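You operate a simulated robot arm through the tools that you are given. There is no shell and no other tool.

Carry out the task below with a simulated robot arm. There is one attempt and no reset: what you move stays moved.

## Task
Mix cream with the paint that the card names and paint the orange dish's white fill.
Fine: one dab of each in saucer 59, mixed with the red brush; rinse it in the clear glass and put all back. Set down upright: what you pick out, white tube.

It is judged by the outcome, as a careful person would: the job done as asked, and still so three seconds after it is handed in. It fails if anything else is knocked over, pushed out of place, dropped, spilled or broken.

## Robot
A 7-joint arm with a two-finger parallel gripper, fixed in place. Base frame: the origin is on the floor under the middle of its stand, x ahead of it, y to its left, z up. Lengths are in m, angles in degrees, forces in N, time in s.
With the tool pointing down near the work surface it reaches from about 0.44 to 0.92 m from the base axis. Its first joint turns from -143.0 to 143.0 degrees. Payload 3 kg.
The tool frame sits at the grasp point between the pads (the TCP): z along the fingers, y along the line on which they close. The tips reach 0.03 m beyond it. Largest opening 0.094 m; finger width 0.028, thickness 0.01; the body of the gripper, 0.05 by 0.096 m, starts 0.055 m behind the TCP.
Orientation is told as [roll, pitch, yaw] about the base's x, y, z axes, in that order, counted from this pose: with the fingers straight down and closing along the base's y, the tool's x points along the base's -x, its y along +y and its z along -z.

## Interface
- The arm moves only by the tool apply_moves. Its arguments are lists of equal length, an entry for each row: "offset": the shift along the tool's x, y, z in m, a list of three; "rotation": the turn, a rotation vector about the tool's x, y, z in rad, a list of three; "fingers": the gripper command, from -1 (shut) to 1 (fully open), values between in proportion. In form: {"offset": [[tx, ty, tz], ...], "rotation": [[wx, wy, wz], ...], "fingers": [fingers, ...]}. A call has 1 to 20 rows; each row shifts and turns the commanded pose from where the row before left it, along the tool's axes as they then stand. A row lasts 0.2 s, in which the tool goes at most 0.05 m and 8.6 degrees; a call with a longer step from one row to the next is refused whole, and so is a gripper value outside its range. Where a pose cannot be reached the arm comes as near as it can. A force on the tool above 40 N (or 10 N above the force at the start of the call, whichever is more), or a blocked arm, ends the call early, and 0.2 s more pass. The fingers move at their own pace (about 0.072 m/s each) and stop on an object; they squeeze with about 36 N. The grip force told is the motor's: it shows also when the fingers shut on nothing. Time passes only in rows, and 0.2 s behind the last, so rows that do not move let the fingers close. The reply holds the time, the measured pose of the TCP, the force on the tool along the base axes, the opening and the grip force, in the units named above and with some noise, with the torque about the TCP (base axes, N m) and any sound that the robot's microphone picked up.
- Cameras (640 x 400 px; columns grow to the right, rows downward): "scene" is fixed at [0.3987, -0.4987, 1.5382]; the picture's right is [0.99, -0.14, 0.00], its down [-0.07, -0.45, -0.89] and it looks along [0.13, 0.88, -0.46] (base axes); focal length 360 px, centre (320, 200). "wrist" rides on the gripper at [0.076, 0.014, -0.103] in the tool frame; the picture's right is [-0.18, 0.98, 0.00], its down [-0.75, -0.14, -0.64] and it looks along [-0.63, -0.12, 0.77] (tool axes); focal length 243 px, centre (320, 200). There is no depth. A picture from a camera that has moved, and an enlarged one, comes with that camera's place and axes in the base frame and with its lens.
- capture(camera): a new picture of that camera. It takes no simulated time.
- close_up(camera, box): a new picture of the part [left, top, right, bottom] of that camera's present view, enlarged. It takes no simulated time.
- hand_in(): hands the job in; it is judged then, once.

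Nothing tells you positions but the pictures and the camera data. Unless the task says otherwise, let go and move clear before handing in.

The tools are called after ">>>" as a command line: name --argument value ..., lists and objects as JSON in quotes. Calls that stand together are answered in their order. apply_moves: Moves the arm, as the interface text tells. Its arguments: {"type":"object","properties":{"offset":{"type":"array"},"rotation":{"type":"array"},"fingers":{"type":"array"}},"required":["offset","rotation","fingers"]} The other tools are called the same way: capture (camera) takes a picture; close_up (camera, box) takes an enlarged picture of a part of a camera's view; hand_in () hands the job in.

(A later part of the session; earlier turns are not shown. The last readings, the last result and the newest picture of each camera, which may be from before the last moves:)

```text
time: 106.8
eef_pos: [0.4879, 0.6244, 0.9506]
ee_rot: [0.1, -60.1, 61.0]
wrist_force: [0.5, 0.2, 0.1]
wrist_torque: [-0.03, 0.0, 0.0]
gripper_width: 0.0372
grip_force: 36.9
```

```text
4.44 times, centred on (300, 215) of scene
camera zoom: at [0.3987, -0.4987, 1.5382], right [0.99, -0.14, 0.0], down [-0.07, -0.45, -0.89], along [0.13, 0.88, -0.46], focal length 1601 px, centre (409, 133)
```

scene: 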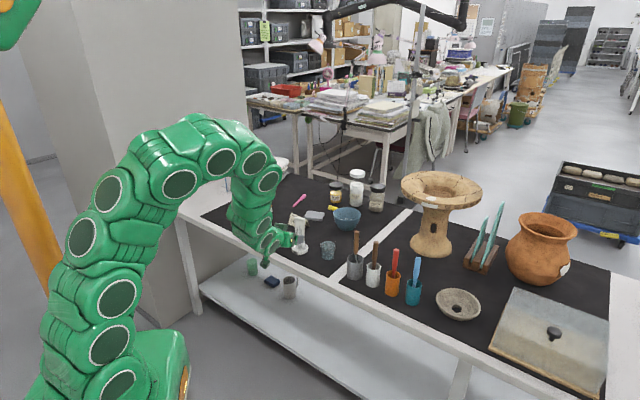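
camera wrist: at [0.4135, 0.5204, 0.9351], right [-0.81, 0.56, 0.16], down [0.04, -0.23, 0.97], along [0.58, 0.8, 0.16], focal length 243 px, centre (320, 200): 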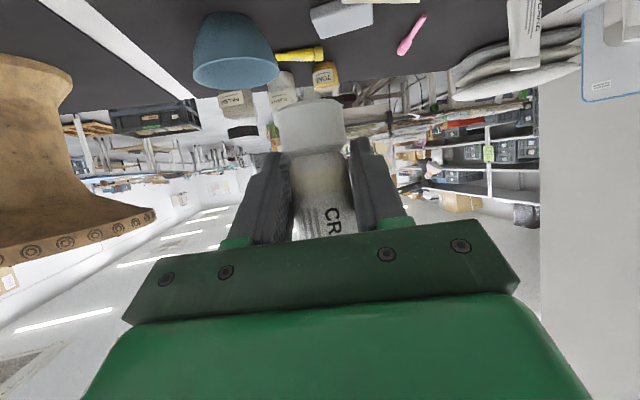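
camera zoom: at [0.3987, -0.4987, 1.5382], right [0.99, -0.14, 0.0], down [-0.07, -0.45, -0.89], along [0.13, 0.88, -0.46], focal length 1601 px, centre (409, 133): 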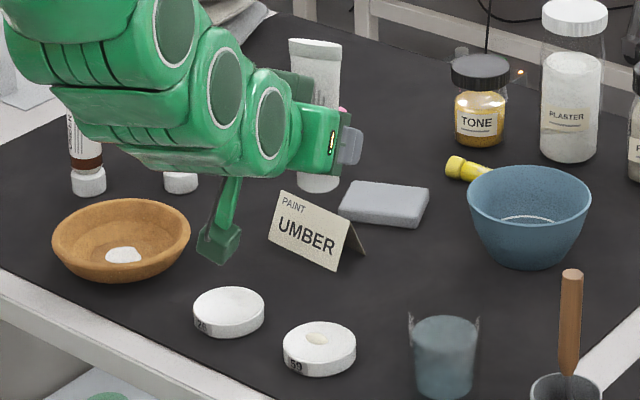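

The cream tube hangs straight, and saucer 59 holds one clean dab. I'll turn 15° to its original facing and carry it back high over the dish.

>>> apply_moves --offset '[[0, 0, 0], [0, 0, 0], [-0.0006, 0.0158, 0.001], [-0.0011, 0.0316, 0.0019], [-0.0011, 0.0316, 0.0019], [-0.0011, 0.0316, 0.0019], [-0.0011, 0.0316, 0.0019], [-0.0011, 0.0316, 0.0019], [-0.0011, 0.0316, 0.0019], [-0.0011, 0.0316, 0.0019], [-0.0011, 0.0316, 0.0019], [-0.0011, 0.0316, 0.0019], [-0.0011, 0.0316, 0.0019], [-0.0011, 0.0316, 0.0019], [-0.0011, 0.0316, 0.0019], [-0.0011, 0.0316, 0.0019], [-0.0006, 0.0158, 0.001], [0, 0, 0]]' --rotation '[[0.1134, 0, 0.0655], [0.1134, 0, 0.0655], [0, 0, 0], [0, 0, 0], [0, 0, 0], [0, 0, 0], [0, 0, 0], [0, 0, 0], [0, 0, 0], [0, 0, 0], [0, 0, 0], [0, 0, 0], [0, 0, 0], [0, 0, 0], [0, 0, 0], [0, 0, 0], [0, 0, 0], [0, 0, 0]]' --fingers '[-0.3, -0.3, -0.3, -0.3, -0.3, -0.3, -0.3, -0.3, -0.3, -0.3, -0.3, -0.3, -0.3, -0.3, -0.3, -0.3, -0.3, -0.3]'

>>> capture --camera "wrist"

>>> capture --camera "scene"

```text
time: 110.6
eef_pos: [0.1894, 0.9547, 0.9499]
ee_rot: [0.0, -60.1, 46.0]
wrist_force: [1.0, 0.3, -0.9]
wrist_torque: [0.04, 0.01, -0.04]
gripper_width: 0.0371
grip_force: 35.9
```

```text
taken
camera wrist: at [0.0912, 0.8731, 0.9335], right [-0.64, 0.75, 0.16], down [-0.02, -0.23, 0.97], along [0.77, 0.62, 0.16], focal length 243 px, centre (320, 200)
```

wrist: 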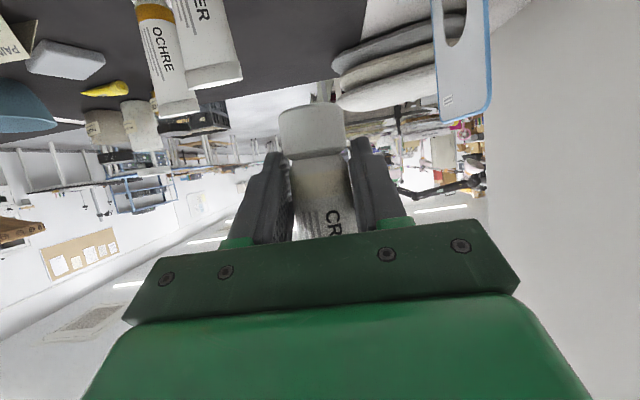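

```text
taken
```

scene: 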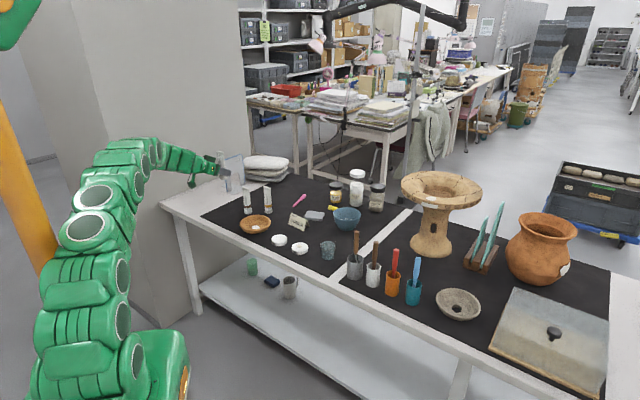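

>>> apply_moves --offset '[[0.0208, 0, 0.012], [0.026, 0, 0.015], [0.026, 0, 0.015], [0.026, 0, 0.015], [0.0208, 0, 0.012], [0, 0, 0]]' --rotation '[[0, 0, 0], [0, 0, 0], [0, 0, 0], [0, 0, 0], [0, 0, 0], [0, 0, 0]]' --fingers '[-0.3, -0.3, -0.3, -0.3, -0.3, -0.3]'

>>> capture --camera "wrist"

>>> close_up --camera "scene" --box '[196, 150, 292, 230]'

>>> close_up --camera "scene" --box '[212, 180, 284, 225]'

```text
time: 112.0
eef_pos: [0.19, 0.9544, 0.8139]
ee_rot: [-0.1, -60.0, 45.9]
wrist_force: [-0.4, 0.1, -1.8]
wrist_torque: [-0.01, -0.03, -0.04]
gripper_width: 0.0368
grip_force: 35.7
```

```text
taken
camera wrist: at [0.0916, 0.8722, 0.7979], right [-0.64, 0.75, 0.16], down [-0.02, -0.23, 0.97], along [0.77, 0.62, 0.16], focal length 243 px, centre (320, 200)
```

wrist: 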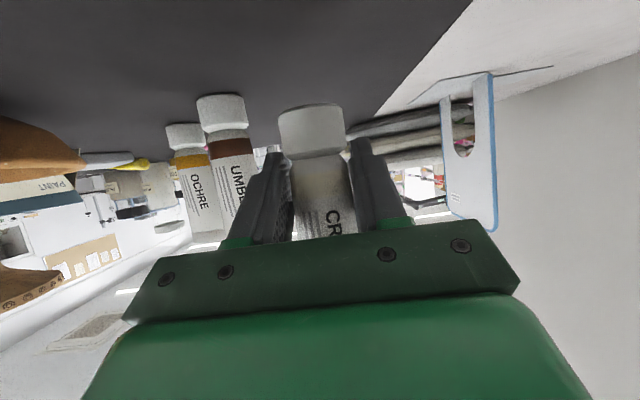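

```text
5.00 times, centred on (244, 190) of scene
camera zoom: at [0.3987, -0.4987, 1.5382], right [0.99, -0.14, 0.0], down [-0.07, -0.45, -0.89], along [0.13, 0.88, -0.46], focal length 1801 px, centre (700, 250)
```

zoom: 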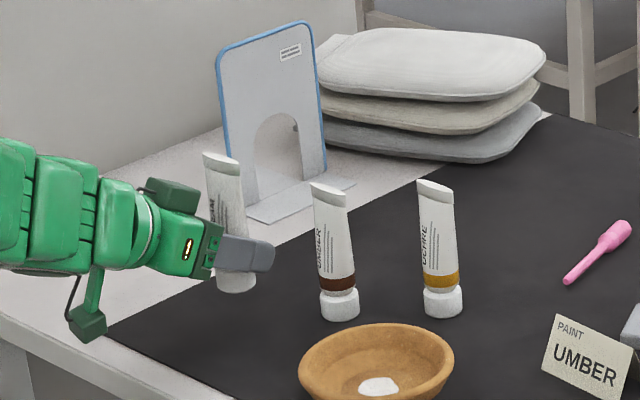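

```text
8.89 times, centred on (248, 202) of scene
camera zoom: at [0.3987, -0.4987, 1.5382], right [0.99, -0.14, 0.0], down [-0.07, -0.45, -0.89], along [0.13, 0.88, -0.46], focal length 3202 px, centre (960, 178)
```

zoom: 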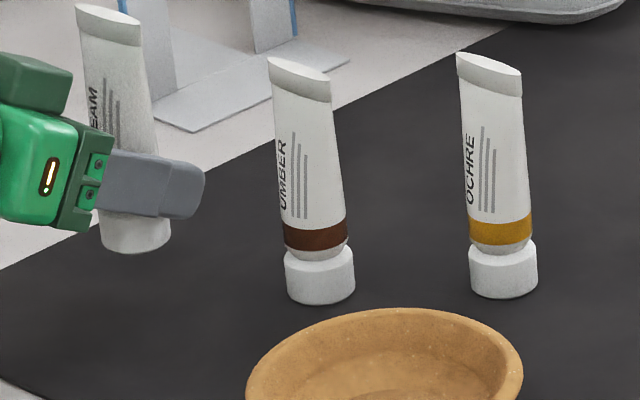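

The tube is upright right over its original spot (same columns as before), about 3 cm up. I'll lower carefully, watching for first contact so it isn't pressed.

>>> apply_moves --offset '[[0.0101, 0, 0.0058], [0.0101, 0, 0.0058], [0, 0, 0]]' --rotation '[[0, 0, 0], [0, 0, 0], [0, 0, 0]]' --fingers '[-0.3, -0.3, -0.3]'

>>> close_up --camera "scene" --box '[212, 180, 284, 225]'

>>> close_up --camera "wrist" --box '[220, 50, 420, 200]'

```text
time: 112.8
eef_pos: [0.1905, 0.9533, 0.789]
ee_rot: [0.1, -59.9, 46.1]
wrist_force: [0.5, 0.6, -1.1]
wrist_torque: [0.03, 0.01, 0.01]
gripper_width: 0.0368
grip_force: 36.3
```

```text
8.89 times, centred on (248, 202) of scene
camera zoom: at [0.3987, -0.4987, 1.5382], right [0.99, -0.14, 0.0], down [-0.07, -0.45, -0.89], along [0.13, 0.88, -0.46], focal length 3202 px, centre (960, 178)
```

zoom: 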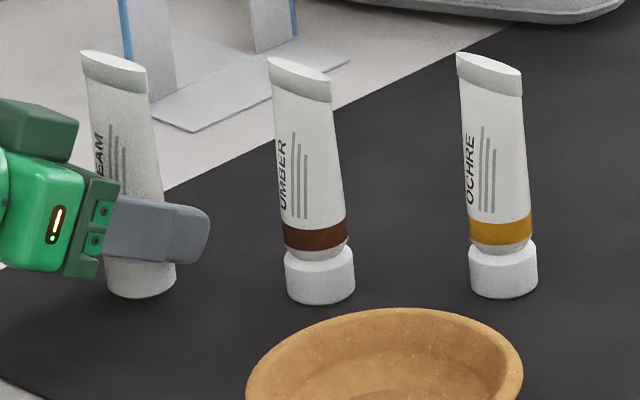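

```text
2.67 times, centred on (320, 125) of wrist
camera zoom: at [0.0915, 0.8715, 0.7731], right [-0.64, 0.75, 0.16], down [-0.02, -0.23, 0.97], along [0.77, 0.62, 0.16], focal length 647 px, centre (320, 400)
```

zoom: 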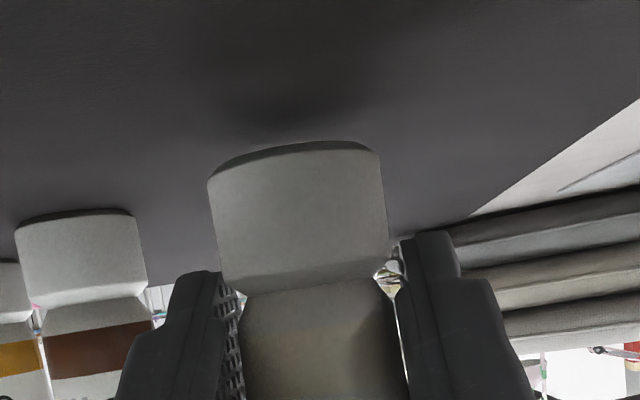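

The cap is about 7 mm past its home spot along the approach direction and about 4 mm up. I'll shift back by 6 mm, then settle.

>>> apply_moves --offset '[[0.003, 0, -0.0052], [0, 0, 0]]' --rotation '[[0, 0, 0], [0, 0, 0]]' --fingers '[-0.3, -0.3]'

>>> close_up --camera "scene" --box '[212, 180, 284, 225]'

>>> close_up --camera "wrist" --box '[220, 50, 420, 200]'

```text
time: 113.4
eef_pos: [0.187, 0.9507, 0.7891]
ee_rot: [0.0, -60.1, 46.0]
wrist_force: [0.7, -0.1, -0.8]
wrist_torque: [-0.01, -0.01, 0.02]
gripper_width: 0.0371
grip_force: 35.8
```

```text
8.89 times, centred on (248, 202) of scene
camera zoom: at [0.3987, -0.4987, 1.5382], right [0.99, -0.14, 0.0], down [-0.07, -0.45, -0.89], along [0.13, 0.88, -0.46], focal length 3202 px, centre (960, 178)
```

zoom: 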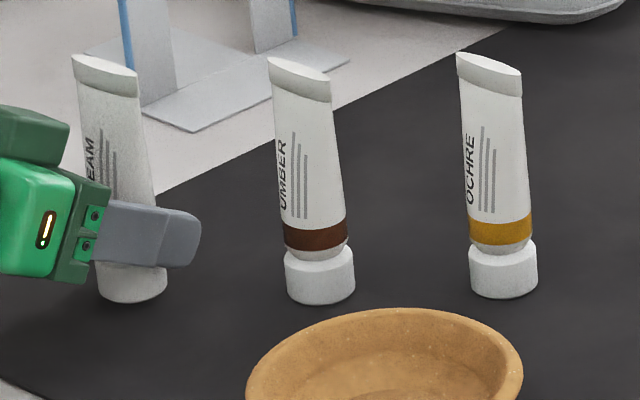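

```text
2.67 times, centred on (320, 125) of wrist
camera zoom: at [0.0875, 0.8675, 0.7729], right [-0.64, 0.75, 0.16], down [-0.02, -0.23, 0.97], along [0.77, 0.62, 0.16], focal length 647 px, centre (320, 400)
```

zoom: 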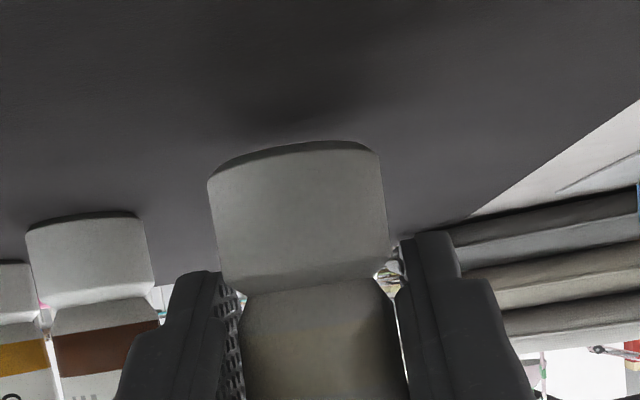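

>>> apply_moves --offset '[[0.0013, 0, 0.00075], [0.0013, 0, 0.00075], [0, 0, 0]]' --rotation '[[0, 0, 0], [0, 0, 0], [0, 0, 0]]' --fingers '[-0.3, -0.3, -0.3]'

>>> close_up --camera "scene" --box '[212, 180, 284, 225]'

```text
time: 114.2
eef_pos: [0.1874, 0.9498, 0.7861]
ee_rot: [0.0, -60.0, 45.9]
wrist_force: [0.0, 0.4, -1.4]
wrist_torque: [0.03, 0.02, 0.03]
gripper_width: 0.0369
grip_force: 35.9
```

```text
8.89 times, centred on (248, 202) of scene
camera zoom: at [0.3987, -0.4987, 1.5382], right [0.99, -0.14, 0.0], down [-0.07, -0.45, -0.89], along [0.13, 0.88, -0.46], focal length 3202 px, centre (960, 178)
```

zoom: 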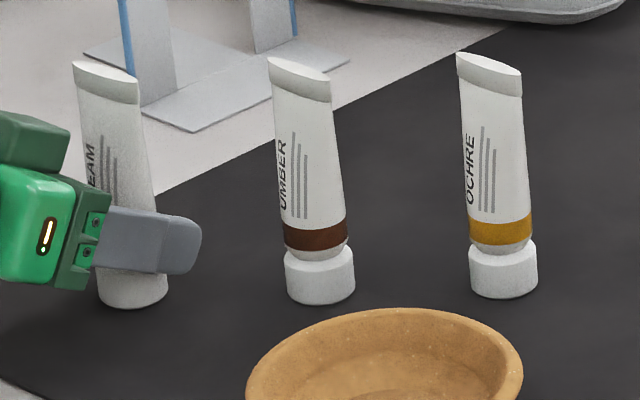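

About 1.5 mm left. A last small step down, then a slow release.

>>> apply_moves --offset '[[0.0008, 0, 0.00045], [0, 0, 0], [0, 0, 0], [0, 0, 0], [0, 0, 0]]' --rotation '[[0, 0, 0], [0, 0, 0], [0, 0, 0], [0, 0, 0], [0, 0, 0]]' --fingers '[-0.3, -0.21, -0.15, 0.0, 0.2]'

>>> close_up --camera "scene" --box '[212, 180, 284, 225]'

>>> capture --camera "wrist"

```text
time: 115.4
eef_pos: [0.1861, 0.9495, 0.785]
ee_rot: [0.0, -60.0, 45.9]
wrist_force: [0.1, 0.2, 0.0]
wrist_torque: [-0.01, 0.0, -0.02]
gripper_width: 0.0562
grip_force: 0.1
```

```text
8.89 times, centred on (248, 202) of scene
camera zoom: at [0.3987, -0.4987, 1.5382], right [0.99, -0.14, 0.0], down [-0.07, -0.45, -0.89], along [0.13, 0.88, -0.46], focal length 3202 px, centre (960, 178)
```

zoom: 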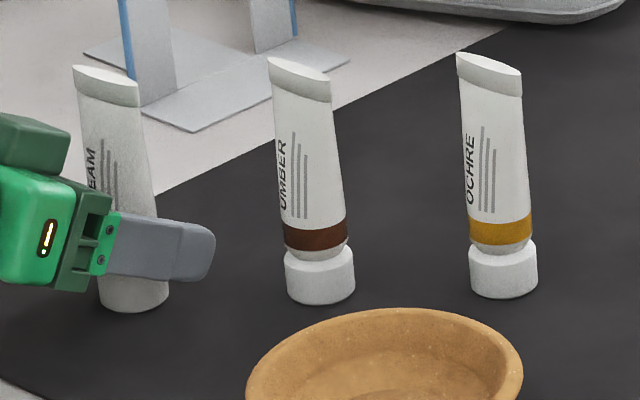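

```text
taken
camera wrist: at [0.0875, 0.8676, 0.7683], right [-0.64, 0.75, 0.16], down [-0.02, -0.23, 0.97], along [0.77, 0.62, 0.16], focal length 243 px, centre (320, 200)
```

wrist: 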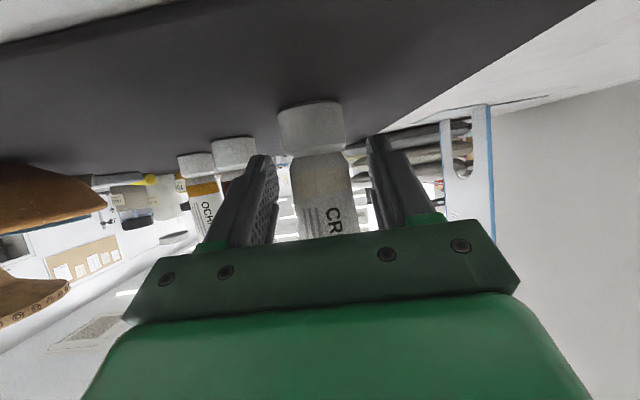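

The cream tube stands upright on its original spot. I'll back away, rise above the tubes, and line up on the umber tube with the same kind of grip (turned 7° to clear the cream tube).

>>> apply_moves --offset '[[0, 0, -0.02], [0, 0, -0.03], [0, 0, -0.03], [0, 0, -0.03], [-0.026, 0, -0.015], [-0.026, 0, -0.015], [-0.026, 0, -0.015], [0, 0, 0], [-0.0063, -0.0299, 0.0109], [-0.0063, -0.0299, 0.0109], [-0.0063, -0.0299, 0.0109], [0, 0, 0]]' --rotation '[[0, 0, 0], [0, 0, 0], [0, 0, 0], [0, 0, 0], [0, 0, 0], [0, 0, 0], [0, 0, 0], [-0.1058, 0, -0.0611], [0, 0, 0], [0, 0, 0], [0, 0, 0], [0, 0, 0]]' --fingers '[0.3, 0.3, 0.3, 0.3, 0.4, 0.4, 0.4, 0.4, 0.4, 0.4, 0.4, 0.4]'

>>> capture --camera "wrist"

>>> close_up --camera "scene" --box '[196, 150, 292, 230]'

```text
time: 118.0
eef_pos: [0.215, 0.8579, 0.9298]
ee_rot: [0.1, -60.0, 53.0]
wrist_force: [0.3, -0.1, -0.3]
wrist_torque: [0.01, -0.02, 0.0]
gripper_width: 0.0658
grip_force: 0.0
```

```text
taken
camera wrist: at [0.1265, 0.7641, 0.9139], right [-0.73, 0.67, 0.16], down [0.01, -0.23, 0.97], along [0.68, 0.71, 0.16], focal length 243 px, centre (320, 200)
```

wrist: 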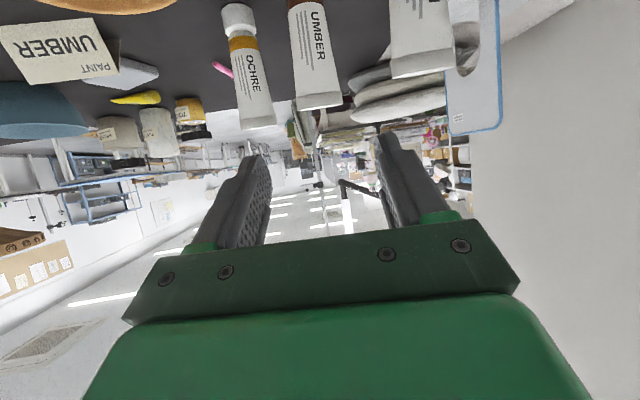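

```text
5.00 times, centred on (244, 190) of scene
camera zoom: at [0.3987, -0.4987, 1.5382], right [0.99, -0.14, 0.0], down [-0.07, -0.45, -0.89], along [0.13, 0.88, -0.46], focal length 1801 px, centre (700, 250)
```

zoom: 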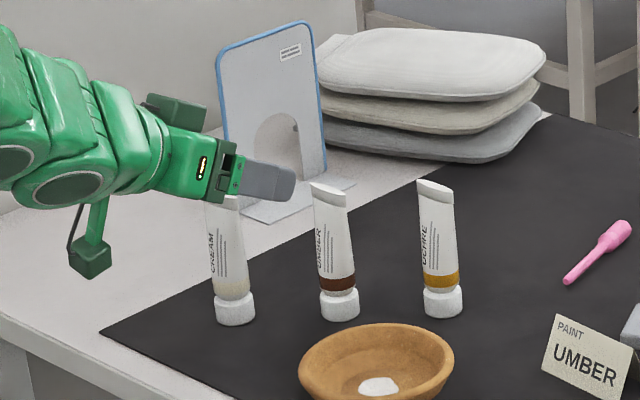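

Clear view of all three tubes. Descending to the pre-grasp height in front of the umber tube.

>>> apply_moves --offset '[[0.0217, 0, 0.0125], [0.0217, 0, 0.0125], [0.0217, 0, 0.0125], [0, 0, 0]]' --rotation '[[0, 0, 0], [0, 0, 0], [0, 0, 0], [0, 0, 0]]' --fingers '[0.4, 0.4, 0.4, 0.4]'

>>> capture --camera "wrist"

>>> close_up --camera "wrist" --box '[220, 0, 460, 240]'

>>> close_up --camera "scene" --box '[196, 150, 292, 230]'

```text
time: 119.0
eef_pos: [0.2147, 0.8572, 0.8535]
ee_rot: [0.0, -60.1, 52.8]
wrist_force: [0.7, -0.1, 0.1]
wrist_torque: [-0.02, 0.02, 0.03]
gripper_width: 0.0658
grip_force: 0.0
```

```text
taken
camera wrist: at [0.127, 0.7631, 0.8382], right [-0.73, 0.67, 0.16], down [0.0, -0.23, 0.97], along [0.68, 0.71, 0.16], focal length 243 px, centre (320, 200)
```

wrist: 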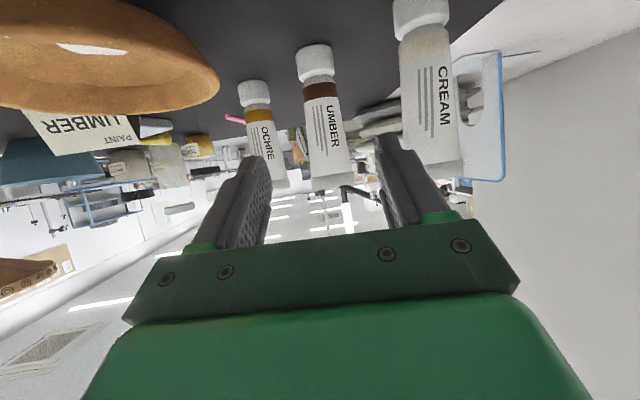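

```text
1.67 times, centred on (340, 120) of wrist
camera zoom: at [0.127, 0.7631, 0.8382], right [-0.73, 0.67, 0.16], down [0.0, -0.23, 0.97], along [0.68, 0.71, 0.16], focal length 404 px, centre (287, 333)
```

zoom: 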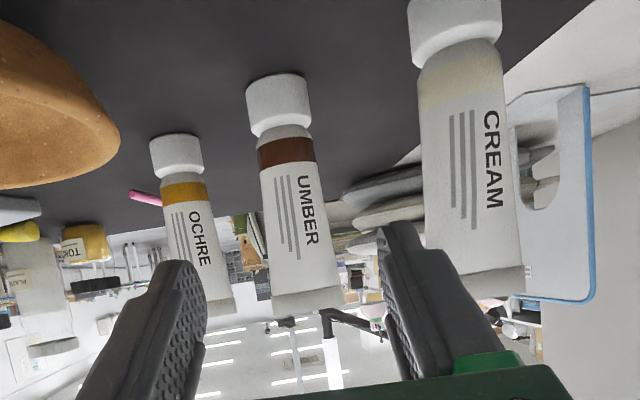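

```text
5.00 times, centred on (244, 190) of scene
camera zoom: at [0.3987, -0.4987, 1.5382], right [0.99, -0.14, 0.0], down [-0.07, -0.45, -0.89], along [0.13, 0.88, -0.46], focal length 1801 px, centre (700, 250)
```

zoom: 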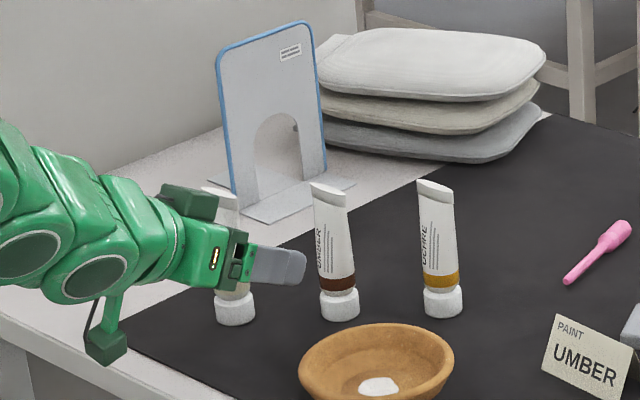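

Umber is centred between the fingers, and the cream tube clears the gripper by about 8 mm. Advancing slowly.

>>> apply_moves --offset '[[0, 0.0002, 0.026], [0, 0.0002, 0.026], [0, 0.0002, 0.026], [0, 0.0002, 0.026], [0, 0.0002, 0.025], [0, 0, 0]]' --rotation '[[0, 0, 0], [0, 0, 0], [0, 0, 0], [0, 0, 0], [0, 0, 0], [0, 0, 0]]' --fingers '[0.3, 0.3, 0.3, 0.3, 0.3, 0.3]'

>>> capture --camera "wrist"

>>> close_up --camera "scene" --box '[196, 160, 292, 230]'

```text
time: 120.4
eef_pos: [0.2805, 0.9473, 0.7889]
ee_rot: [0.0, -60.0, 52.9]
wrist_force: [0.4, 1.7, 0.2]
wrist_torque: [-0.03, 0.02, -0.01]
gripper_width: 0.0612
grip_force: 0.0
```

```text
taken
camera wrist: at [0.1928, 0.8538, 0.7727], right [-0.73, 0.67, 0.16], down [0.01, -0.23, 0.97], along [0.68, 0.71, 0.16], focal length 243 px, centre (320, 200)
```

wrist: 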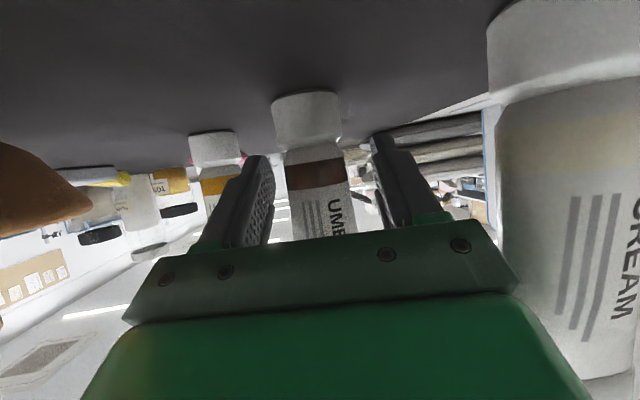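

```text
5.71 times, centred on (244, 195) of scene
camera zoom: at [0.3987, -0.4987, 1.5382], right [0.99, -0.14, 0.0], down [-0.07, -0.45, -0.89], along [0.13, 0.88, -0.46], focal length 2058 px, centre (754, 229)
```

zoom: 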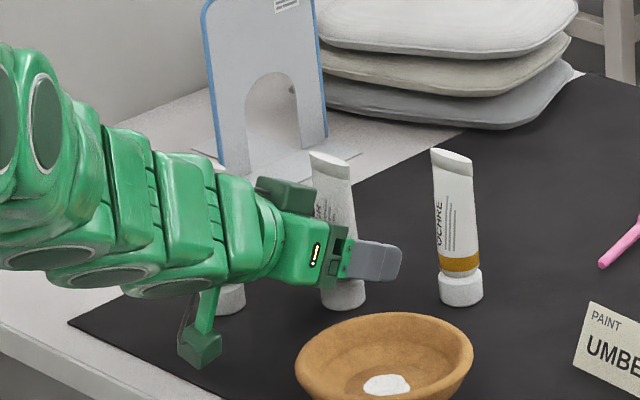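

Umber is between the pads and nothing touches. Closing gradually.

>>> apply_moves --offset '[[0, 0, 0], [0, 0, 0], [0, 0, 0], [0, 0, 0], [0, 0, 0]]' --rotation '[[0, 0, 0], [0, 0, 0], [0, 0, 0], [0, 0, 0], [0, 0, 0]]' --fingers '[0.1, -0.05, -0.13, -0.17, -0.2]'

>>> apply_moves --offset '[[0, 0, 0], [0, 0, 0], [0, 0, 0]]' --rotation '[[0, 0, 0], [0, 0, 0], [0, 0, 0]]' --fingers '[-0.21, -0.22, -0.225]'

>>> close_up --camera "scene" --box '[212, 180, 284, 225]'

```text
time: 121.6
eef_pos: [0.2814, 0.9471, 0.7896]
ee_rot: [0.0, -60.0, 52.9]
wrist_force: [1.1, 0.4, 0.4]
wrist_torque: [0.02, -0.02, -0.01]
gripper_width: 0.0387
grip_force: 6.4
```

```text
time: 122.4
eef_pos: [0.2814, 0.947, 0.7888]
ee_rot: [0.0, -60.0, 53.0]
wrist_force: [0.8, 0.3, 0.6]
wrist_torque: [-0.02, 0.02, -0.02]
gripper_width: 0.0378
grip_force: 12.4
```

```text
8.89 times, centred on (248, 202) of scene
camera zoom: at [0.3987, -0.4987, 1.5382], right [0.99, -0.14, 0.0], down [-0.07, -0.45, -0.89], along [0.13, 0.88, -0.46], focal length 3202 px, centre (960, 178)
```

zoom: 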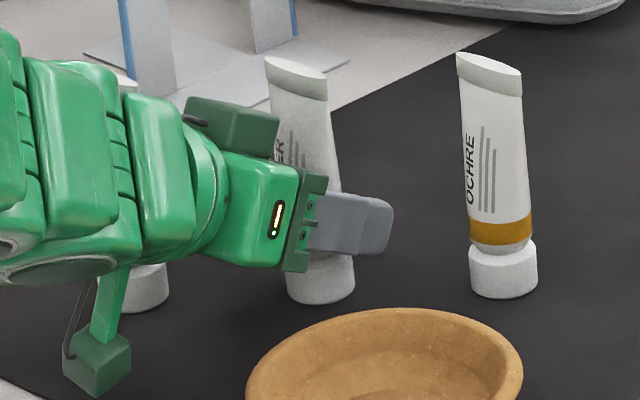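

Now a firm grip and a straight lift.

>>> apply_moves --offset '[[0, 0, 0], [0, 0, 0], [-0.0087, 0, -0.005], [-0.0173, 0, -0.01], [0, 0, 0]]' --rotation '[[0, 0, 0], [0, 0, 0], [0, 0, 0], [0, 0, 0], [0, 0, 0]]' --fingers '[-0.3, -0.3, -0.3, -0.3, -0.3]'

>>> close_up --camera "scene" --box '[212, 170, 284, 225]'

```text
time: 123.6
eef_pos: [0.2825, 0.9466, 0.8189]
ee_rot: [0.0, -59.9, 52.9]
wrist_force: [1.6, 0.0, -1.1]
wrist_torque: [0.02, -0.01, 0.0]
gripper_width: 0.0375
grip_force: 36.0
```

```text
7.27 times, centred on (248, 198) of scene
camera zoom: at [0.3987, -0.4987, 1.5382], right [0.99, -0.14, 0.0], down [-0.07, -0.45, -0.89], along [0.13, 0.88, -0.46], focal length 2620 px, centre (844, 218)
```

zoom: 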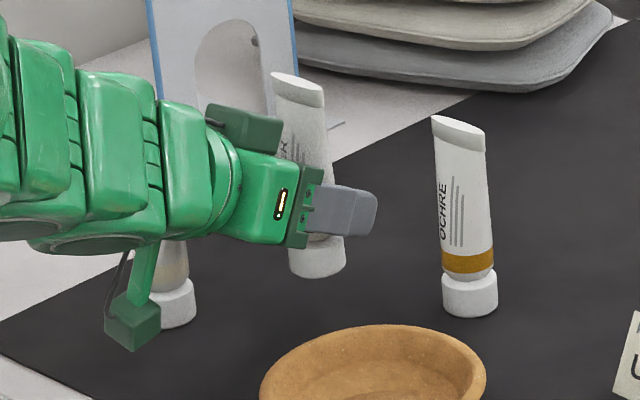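

Umber lifts cleanly. Raising it above everything and carrying it to saucer 59.

>>> apply_moves --offset '[[-0.0273, 0, -0.0158], [-0.0273, 0, -0.0158], [-0.0273, 0, -0.0158], [-0.0273, 0, -0.0158], [0.0026, -0.0139, -0.0045], [0.0052, -0.0278, -0.009], [0.0052, -0.0278, -0.009], [0.0052, -0.0278, -0.009], [0.0052, -0.0278, -0.009], [0.0052, -0.0278, -0.009], [0.0052, -0.0278, -0.009], [0.0052, -0.0278, -0.009], [0.0052, -0.0278, -0.009], [0.0052, -0.0278, -0.009], [0.0052, -0.0278, -0.009], [0.0052, -0.0278, -0.009], [0.0052, -0.0278, -0.009], [0.0026, -0.0139, -0.0045], [0, 0, 0]]' --rotation '[[0, 0, 0], [0, 0, 0], [0, 0, 0], [0, 0, 0], [0, 0, 0], [0, 0, 0], [0, 0, 0], [0, 0, 0], [0, 0, 0], [0, 0, 0], [0, 0, 0], [0, 0, 0], [0, 0, 0], [0, 0, 0], [0, 0, 0], [0, 0, 0], [0, 0, 0], [0, 0, 0], [0, 0, 0]]' --fingers '[-0.3, -0.3, -0.3, -0.3, -0.3, -0.3, -0.3, -0.3, -0.3, -0.3, -0.3, -0.3, -0.3, -0.3, -0.3, -0.3, -0.3, -0.3, -0.3]'

>>> capture --camera "scene"

>>> close_up --camera "scene" --box '[260, 170, 340, 260]'

```text
time: 127.6
eef_pos: [0.4868, 0.6224, 0.9472]
ee_rot: [0.0, -60.0, 53.0]
wrist_force: [-1.0, 0.3, -0.4]
wrist_torque: [0.04, -0.02, 0.05]
gripper_width: 0.0377
grip_force: 36.3
```

```text
taken
```

scene: 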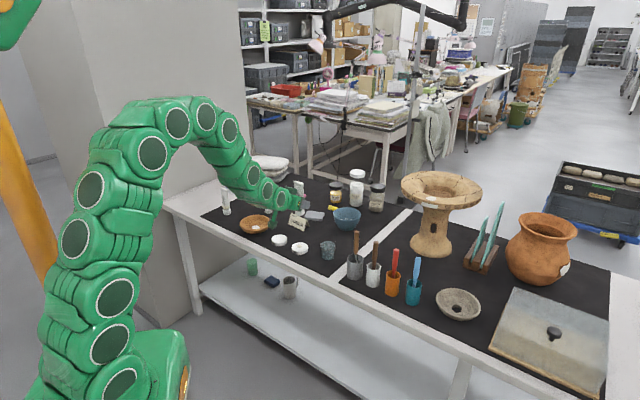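

```text
4.44 times, centred on (300, 215) of scene
camera zoom: at [0.3987, -0.4987, 1.5382], right [0.99, -0.14, 0.0], down [-0.07, -0.45, -0.89], along [0.13, 0.88, -0.46], focal length 1601 px, centre (409, 133)
```

zoom: 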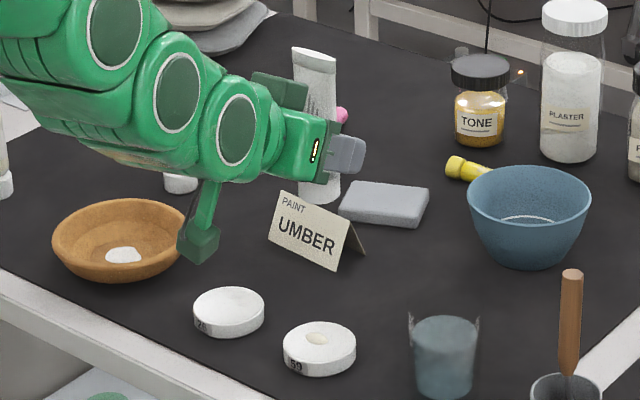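

Descending over the saucer to just above contact.

>>> apply_moves --offset '[[0.0183, -0.0005, 0.0106], [0.0252, -0.0005, 0.0145], [0.0252, -0.0005, 0.0145], [0.0252, -0.0005, 0.0145], [0.0183, -0.0005, 0.0106], [0, 0, 0]]' --rotation '[[0, 0, 0], [0, 0, 0], [0, 0, 0], [0, 0, 0], [0, 0, 0], [0, 0, 0]]' --fingers '[-0.3, -0.3, -0.3, -0.3, -0.3, -0.3]'

>>> close_up --camera "wrist" --box '[200, 0, 440, 200]'

>>> close_up --camera "scene" --box '[270, 205, 330, 260]'

```text
time: 129.0
eef_pos: [0.489, 0.6222, 0.8153]
ee_rot: [0.0, -60.0, 52.8]
wrist_force: [0.6, 0.4, -0.8]
wrist_torque: [0.03, 0.0, -0.02]
gripper_width: 0.0372
grip_force: 36.0
```

```text
2.00 times, centred on (320, 100) of wrist
camera zoom: at [0.4009, 0.5295, 0.8001], right [-0.73, 0.67, 0.16], down [0.0, -0.23, 0.97], along [0.68, 0.71, 0.16], focal length 485 px, centre (320, 400)
```

zoom: 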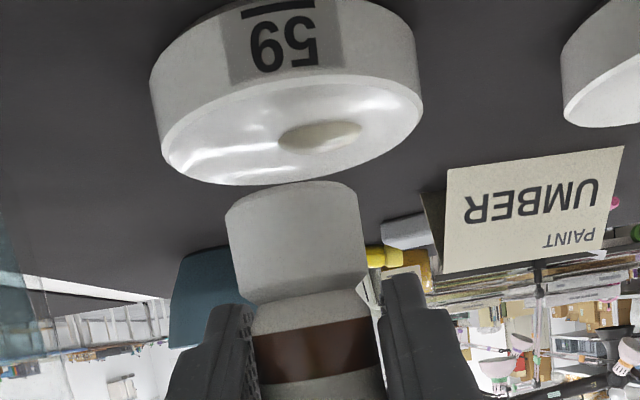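

```text
7.27 times, centred on (300, 232) of scene
camera zoom: at [0.3987, -0.4987, 1.5382], right [0.99, -0.14, 0.0], down [-0.07, -0.45, -0.89], along [0.13, 0.88, -0.46], focal length 2620 px, centre (466, -36)
```

zoom: 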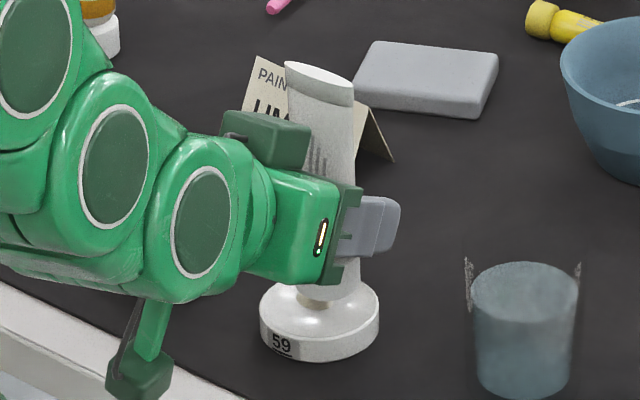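

Aligned over saucer 59 beside the cream dab. Lowering in small steps to press once.

>>> apply_moves --offset '[[0.0035, 0, 0.002], [0.0035, 0, 0.002], [0, 0, 0]]' --rotation '[[0, 0, 0], [0, 0, 0], [0, 0, 0]]' --fingers '[-0.3, -0.3, -0.3]'

>>> apply_moves --offset '[[0.0013, 0, 0.00075], [0, 0, 0]]' --rotation '[[0, 0, 0], [0, 0, 0]]' --fingers '[-0.3, -0.3]'

```text
time: 129.8
eef_pos: [0.4887, 0.6219, 0.8105]
ee_rot: [0.0, -60.0, 53.0]
wrist_force: [0.4, -0.2, -0.7]
wrist_torque: [-0.01, -0.03, 0.04]
gripper_width: 0.0375
grip_force: 35.9
```

```text
time: 130.4
eef_pos: [0.49, 0.6206, 0.8078]
ee_rot: [0.0, -60.0, 53.0]
wrist_force: [-0.5, -0.5, -1.4]
wrist_torque: [0.05, 0.01, -0.02]
gripper_width: 0.0375
grip_force: 35.6
```

>>> apply_moves --offset '[[0.0009, 0, 0.0005], [0, 0, 0]]' --rotation '[[0, 0, 0], [0, 0, 0]]' --fingers '[-0.3, -0.3]'

>>> apply_moves --offset '[[0.0009, 0, 0.0005], [0, 0, 0]]' --rotation '[[0, 0, 0], [0, 0, 0]]' --fingers '[-0.3, -0.3]'

```text
time: 131.0
eef_pos: [0.49, 0.6207, 0.8073]
ee_rot: [0.0, -60.0, 52.9]
wrist_force: [-0.3, 0.7, -0.7]
wrist_torque: [0.03, 0.0, 0.01]
gripper_width: 0.0377
grip_force: 36.3
```

```text
time: 131.6
eef_pos: [0.4892, 0.6205, 0.8057]
ee_rot: [0.0, -60.0, 53.0]
wrist_force: [-1.0, 0.0, -0.1]
wrist_torque: [0.01, -0.02, -0.03]
gripper_width: 0.0375
grip_force: 35.7
```

>>> apply_moves --offset '[[0.0009, 0, 0.0005], [0, 0, 0]]' --rotation '[[0, 0, 0], [0, 0, 0]]' --fingers '[-0.3, -0.3]'

>>> apply_moves --offset '[[0.0009, 0, 0.0005], [0, 0, 0]]' --rotation '[[0, 0, 0], [0, 0, 0]]' --fingers '[-0.3, -0.3]'

```text
time: 132.2
eef_pos: [0.4883, 0.6199, 0.8043]
ee_rot: [0.1, -60.1, 53.0]
wrist_force: [-0.8, -0.5, -1.0]
wrist_torque: [0.03, -0.02, 0.03]
gripper_width: 0.0374
grip_force: 35.5
```

```text
time: 132.8
eef_pos: [0.4907, 0.6222, 0.8035]
ee_rot: [0.0, -60.1, 53.0]
wrist_force: [0.6, 0.8, 2.5]
wrist_torque: [0.04, 0.04, 0.01]
gripper_width: 0.0374
grip_force: 36.1
```

First contact felt (about 3 N). Pressing a little further.

>>> apply_moves --offset '[[0.0009, 0, 0.0005], [0, 0, 0]]' --rotation '[[0, 0, 0], [0, 0, 0]]' --fingers '[-0.3, -0.3]'

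>>> close_up --camera "wrist" --box '[200, 0, 440, 200]'

```text
time: 133.4
eef_pos: [0.4903, 0.6204, 0.8025]
ee_rot: [0.0, -60.2, 52.9]
wrist_force: [2.1, -1.5, 19.0]
wrist_torque: [0.0, 0.08, -0.01]
gripper_width: 0.0373
grip_force: 36.0
```

```text
2.00 times, centred on (320, 100) of wrist
camera zoom: at [0.4016, 0.5273, 0.786], right [-0.73, 0.67, 0.16], down [0.0, -0.23, 0.97], along [0.68, 0.71, 0.17], focal length 485 px, centre (320, 400)
```

zoom: 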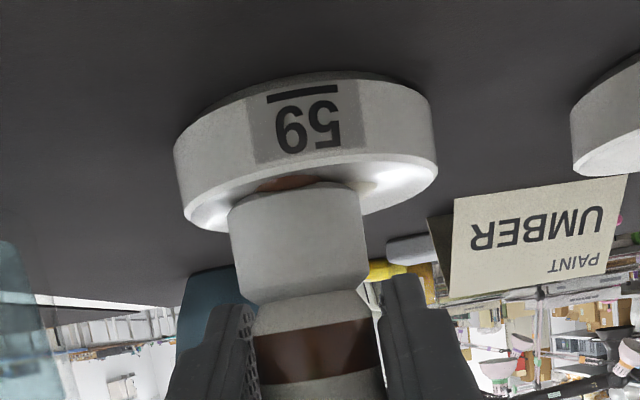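

The brown umber dab is out. Lifting straight up and checking the saucer.

>>> apply_moves --offset '[[-0.0087, 0, -0.005], [-0.0173, 0, -0.01], [0, 0, 0]]' --rotation '[[0, 0, 0], [0, 0, 0], [0, 0, 0]]' --fingers '[-0.3, -0.3, -0.3]'

>>> close_up --camera "wrist" --box '[200, 0, 440, 200]'

>>> close_up --camera "scene" --box '[270, 205, 330, 260]'

```text
time: 134.2
eef_pos: [0.489, 0.6206, 0.8295]
ee_rot: [0.0, -59.9, 53.0]
wrist_force: [0.2, 0.0, -0.5]
wrist_torque: [0.01, 0.02, 0.0]
gripper_width: 0.0373
grip_force: 35.5
```

```text
2.00 times, centred on (320, 100) of wrist
camera zoom: at [0.4007, 0.5275, 0.8149], right [-0.73, 0.67, 0.16], down [0.01, -0.23, 0.97], along [0.68, 0.71, 0.16], focal length 485 px, centre (320, 400)
```

zoom: 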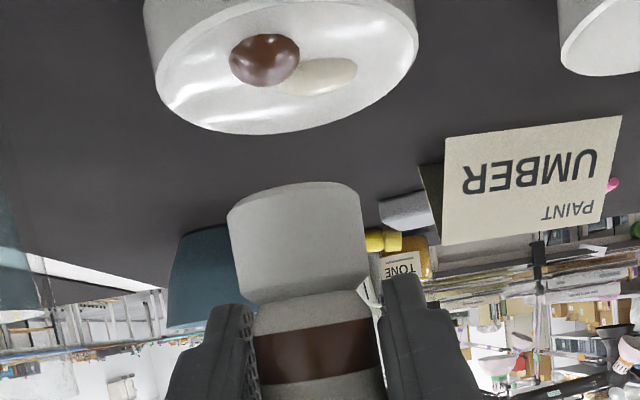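

```text
7.27 times, centred on (300, 232) of scene
camera zoom: at [0.3987, -0.4987, 1.5382], right [0.99, -0.14, 0.0], down [-0.07, -0.45, -0.89], along [0.13, 0.88, -0.46], focal length 2620 px, centre (466, -36)
```

zoom: 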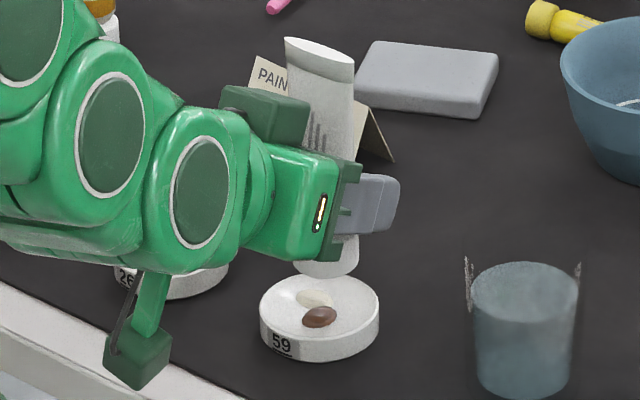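

One dab of each now sits in saucer 59. Taking the umber tube back the way it came.

>>> apply_moves --offset '[[-0.0254, 0, -0.0147], [-0.0254, 0, -0.0147], [-0.0254, 0, -0.0147], [-0.0254, 0, -0.0147], [-0.0026, 0.0139, 0.0045], [-0.0052, 0.0279, 0.009], [-0.0052, 0.0279, 0.009], [-0.0052, 0.0279, 0.009], [-0.0052, 0.0279, 0.009], [-0.0052, 0.0279, 0.009], [-0.0052, 0.0279, 0.009], [-0.0052, 0.0279, 0.009], [-0.0052, 0.0279, 0.009], [-0.0052, 0.0279, 0.009], [-0.0052, 0.0279, 0.009], [-0.0052, 0.0279, 0.009], [-0.0052, 0.0279, 0.009], [-0.0026, 0.0139, 0.0045], [0, 0, 0]]' --rotation '[[0, 0, 0], [0, 0, 0], [0, 0, 0], [0, 0, 0], [0, 0, 0], [0, 0, 0], [0, 0, 0], [0, 0, 0], [0, 0, 0], [0, 0, 0], [0, 0, 0], [0, 0, 0], [0, 0, 0], [0, 0, 0], [0, 0, 0], [0, 0, 0], [0, 0, 0], [0, 0, 0], [0, 0, 0]]' --fingers '[-0.3, -0.3, -0.3, -0.3, -0.3, -0.3, -0.3, -0.3, -0.3, -0.3, -0.3, -0.3, -0.3, -0.3, -0.3, -0.3, -0.3, -0.3, -0.3]'

>>> close_up --camera "scene" --box '[196, 140, 292, 230]'

>>> capture --camera "wrist"

```text
time: 138.2
eef_pos: [0.2827, 0.9461, 0.9485]
ee_rot: [0.0, -59.9, 53.0]
wrist_force: [0.1, -0.2, -0.8]
wrist_torque: [-0.01, 0.01, -0.06]
gripper_width: 0.0369
grip_force: 35.8
```

```text
4.44 times, centred on (244, 185) of scene
camera zoom: at [0.3987, -0.4987, 1.5382], right [0.99, -0.14, 0.0], down [-0.07, -0.45, -0.89], along [0.13, 0.88, -0.46], focal length 1601 px, centre (658, 267)
```

zoom: 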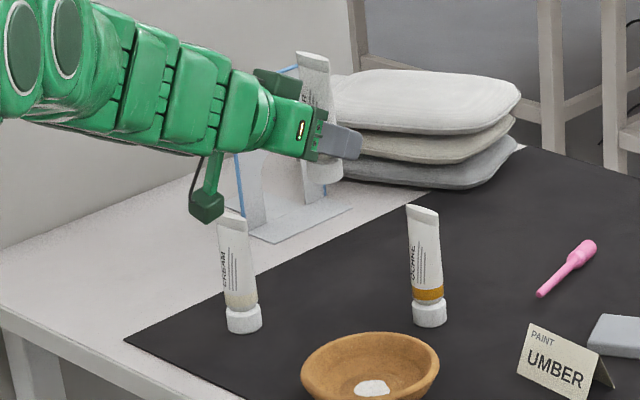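

```text
taken
camera wrist: at [0.1947, 0.8521, 0.9314], right [-0.73, 0.67, 0.16], down [0.0, -0.23, 0.97], along [0.68, 0.71, 0.16], focal length 243 px, centre (320, 200)
```

wrist: 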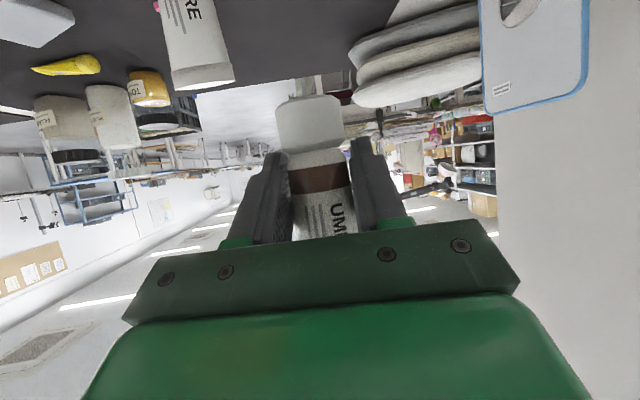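

Everything is in place for the descent along the same vertical line as the lift. Going down to 3 cm above.

>>> apply_moves --offset '[[0.018, 0, 0.0104], [0.0247, 0, 0.0142], [0.0247, 0, 0.0142], [0.0247, 0, 0.0142], [0.02, 0, 0.0118], [0, 0, 0]]' --rotation '[[0, 0, 0], [0, 0, 0], [0, 0, 0], [0, 0, 0], [0, 0, 0], [0, 0, 0]]' --fingers '[-0.3, -0.3, -0.3, -0.3, -0.3, -0.3]'

>>> close_up --camera "scene" --box '[212, 170, 284, 225]'

>>> capture --camera "wrist"

```text
time: 139.6
eef_pos: [0.2805, 0.9467, 0.8186]
ee_rot: [0.0, -59.9, 52.9]
wrist_force: [0.0, 0.8, -1.4]
wrist_torque: [0.01, 0.02, 0.0]
gripper_width: 0.0375
grip_force: 36.3
```

```text
7.27 times, centred on (248, 198) of scene
camera zoom: at [0.3987, -0.4987, 1.5382], right [0.99, -0.14, 0.0], down [-0.07, -0.45, -0.89], along [0.13, 0.88, -0.46], focal length 2620 px, centre (844, 218)
```

zoom: 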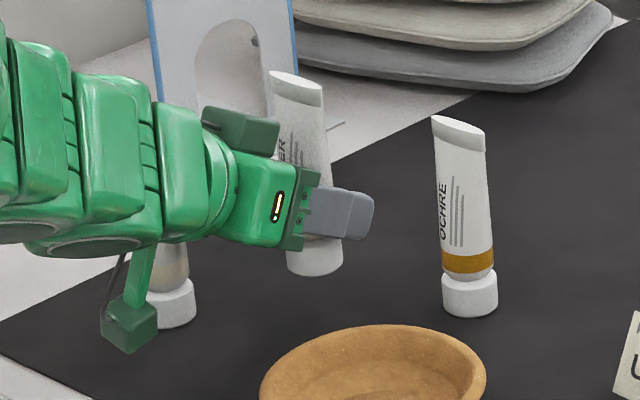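

```text
taken
camera wrist: at [0.1918, 0.8524, 0.8023], right [-0.73, 0.67, 0.16], down [0.0, -0.23, 0.97], along [0.68, 0.71, 0.16], focal length 243 px, centre (320, 200)
```

wrist: 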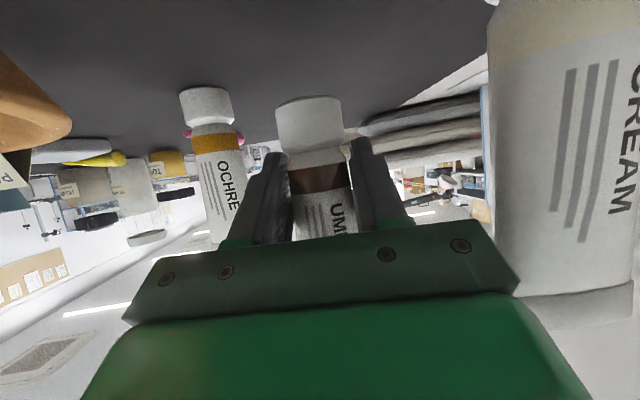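

>>> apply_moves --offset '[[0.011, -0.0006, 0.0069], [0.011, -0.0006, 0.0069], [0, 0, 0]]' --rotation '[[0, 0, 0], [0, 0, 0], [0, 0, 0]]' --fingers '[-0.3, -0.3, -0.3]'

>>> close_up --camera "scene" --box '[212, 180, 284, 225]'

```text
time: 140.4
eef_pos: [0.2822, 0.9463, 0.7942]
ee_rot: [0.0, -60.0, 53.0]
wrist_force: [-0.4, 0.0, -0.7]
wrist_torque: [0.05, 0.03, 0.02]
gripper_width: 0.0375
grip_force: 35.7
```

```text
8.89 times, centred on (248, 202) of scene
camera zoom: at [0.3987, -0.4987, 1.5382], right [0.99, -0.14, 0.0], down [-0.07, -0.45, -0.89], along [0.13, 0.88, -0.46], focal length 3202 px, centre (960, 178)
```

zoom: 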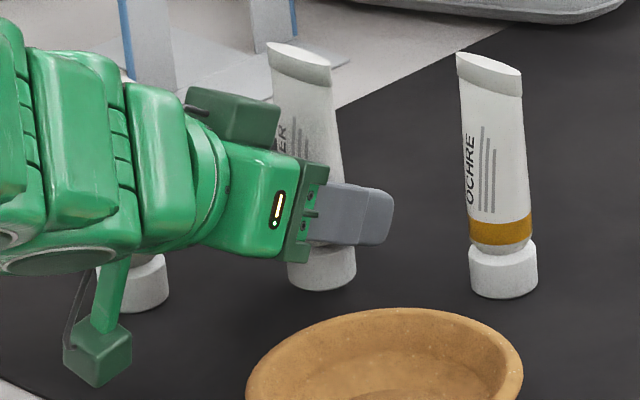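

>>> apply_moves --offset '[[0.0022, 0.0005, 0.0012], [0.0022, 0.0005, 0.0012], [0, 0, 0]]' --rotation '[[0, 0, 0], [0, 0, 0], [0, 0, 0]]' --fingers '[-0.3, -0.3, -0.3]'

>>> close_up --camera "scene" --box '[212, 180, 284, 225]'

```text
time: 141.2
eef_pos: [0.2822, 0.9477, 0.7907]
ee_rot: [0.0, -60.0, 52.9]
wrist_force: [0.5, -0.4, -1.0]
wrist_torque: [0.0, -0.02, -0.02]
gripper_width: 0.0375
grip_force: 35.6
```

```text
8.89 times, centred on (248, 202) of scene
camera zoom: at [0.3987, -0.4987, 1.5382], right [0.99, -0.14, 0.0], down [-0.07, -0.45, -0.89], along [0.13, 0.88, -0.46], focal length 3202 px, centre (960, 178)
```

zoom: 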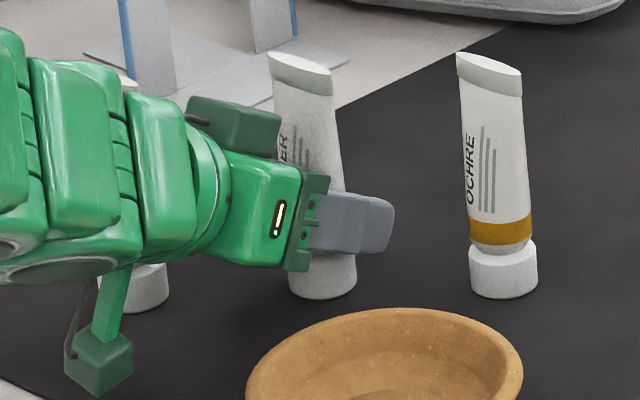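

About 2 mm to go. One more small step, then slow release.

>>> apply_moves --offset '[[0.0011, 0, 0.0006], [0, 0, 0], [0, 0, 0], [0, 0, 0], [0, 0, 0], [0, 0, 0]]' --rotation '[[0, 0, 0], [0, 0, 0], [0, 0, 0], [0, 0, 0], [0, 0, 0], [0, 0, 0]]' --fingers '[-0.3, -0.3, -0.21, -0.15, 0.0, 0.2]'

>>> close_up --camera "scene" --box '[212, 180, 284, 225]'

>>> capture --camera "wrist"

```text
time: 142.6
eef_pos: [0.282, 0.947, 0.7875]
ee_rot: [0.0, -60.0, 53.0]
wrist_force: [0.1, -0.5, -0.4]
wrist_torque: [-0.03, 0.02, -0.02]
gripper_width: 0.0564
grip_force: 0.0
```

```text
8.89 times, centred on (248, 202) of scene
camera zoom: at [0.3987, -0.4987, 1.5382], right [0.99, -0.14, 0.0], down [-0.07, -0.45, -0.89], along [0.13, 0.88, -0.46], focal length 3202 px, centre (960, 178)
```

zoom: 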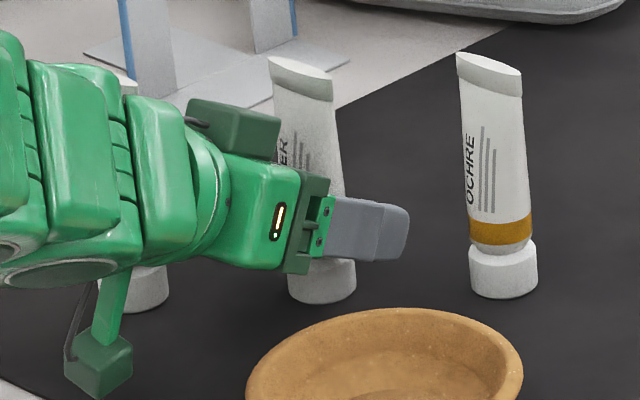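

```text
taken
camera wrist: at [0.1934, 0.8531, 0.7715], right [-0.73, 0.67, 0.16], down [0.0, -0.23, 0.97], along [0.68, 0.71, 0.16], focal length 243 px, centre (320, 200)
```

wrist: 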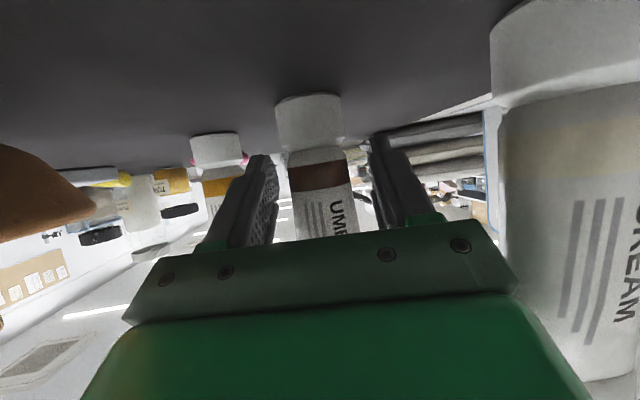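

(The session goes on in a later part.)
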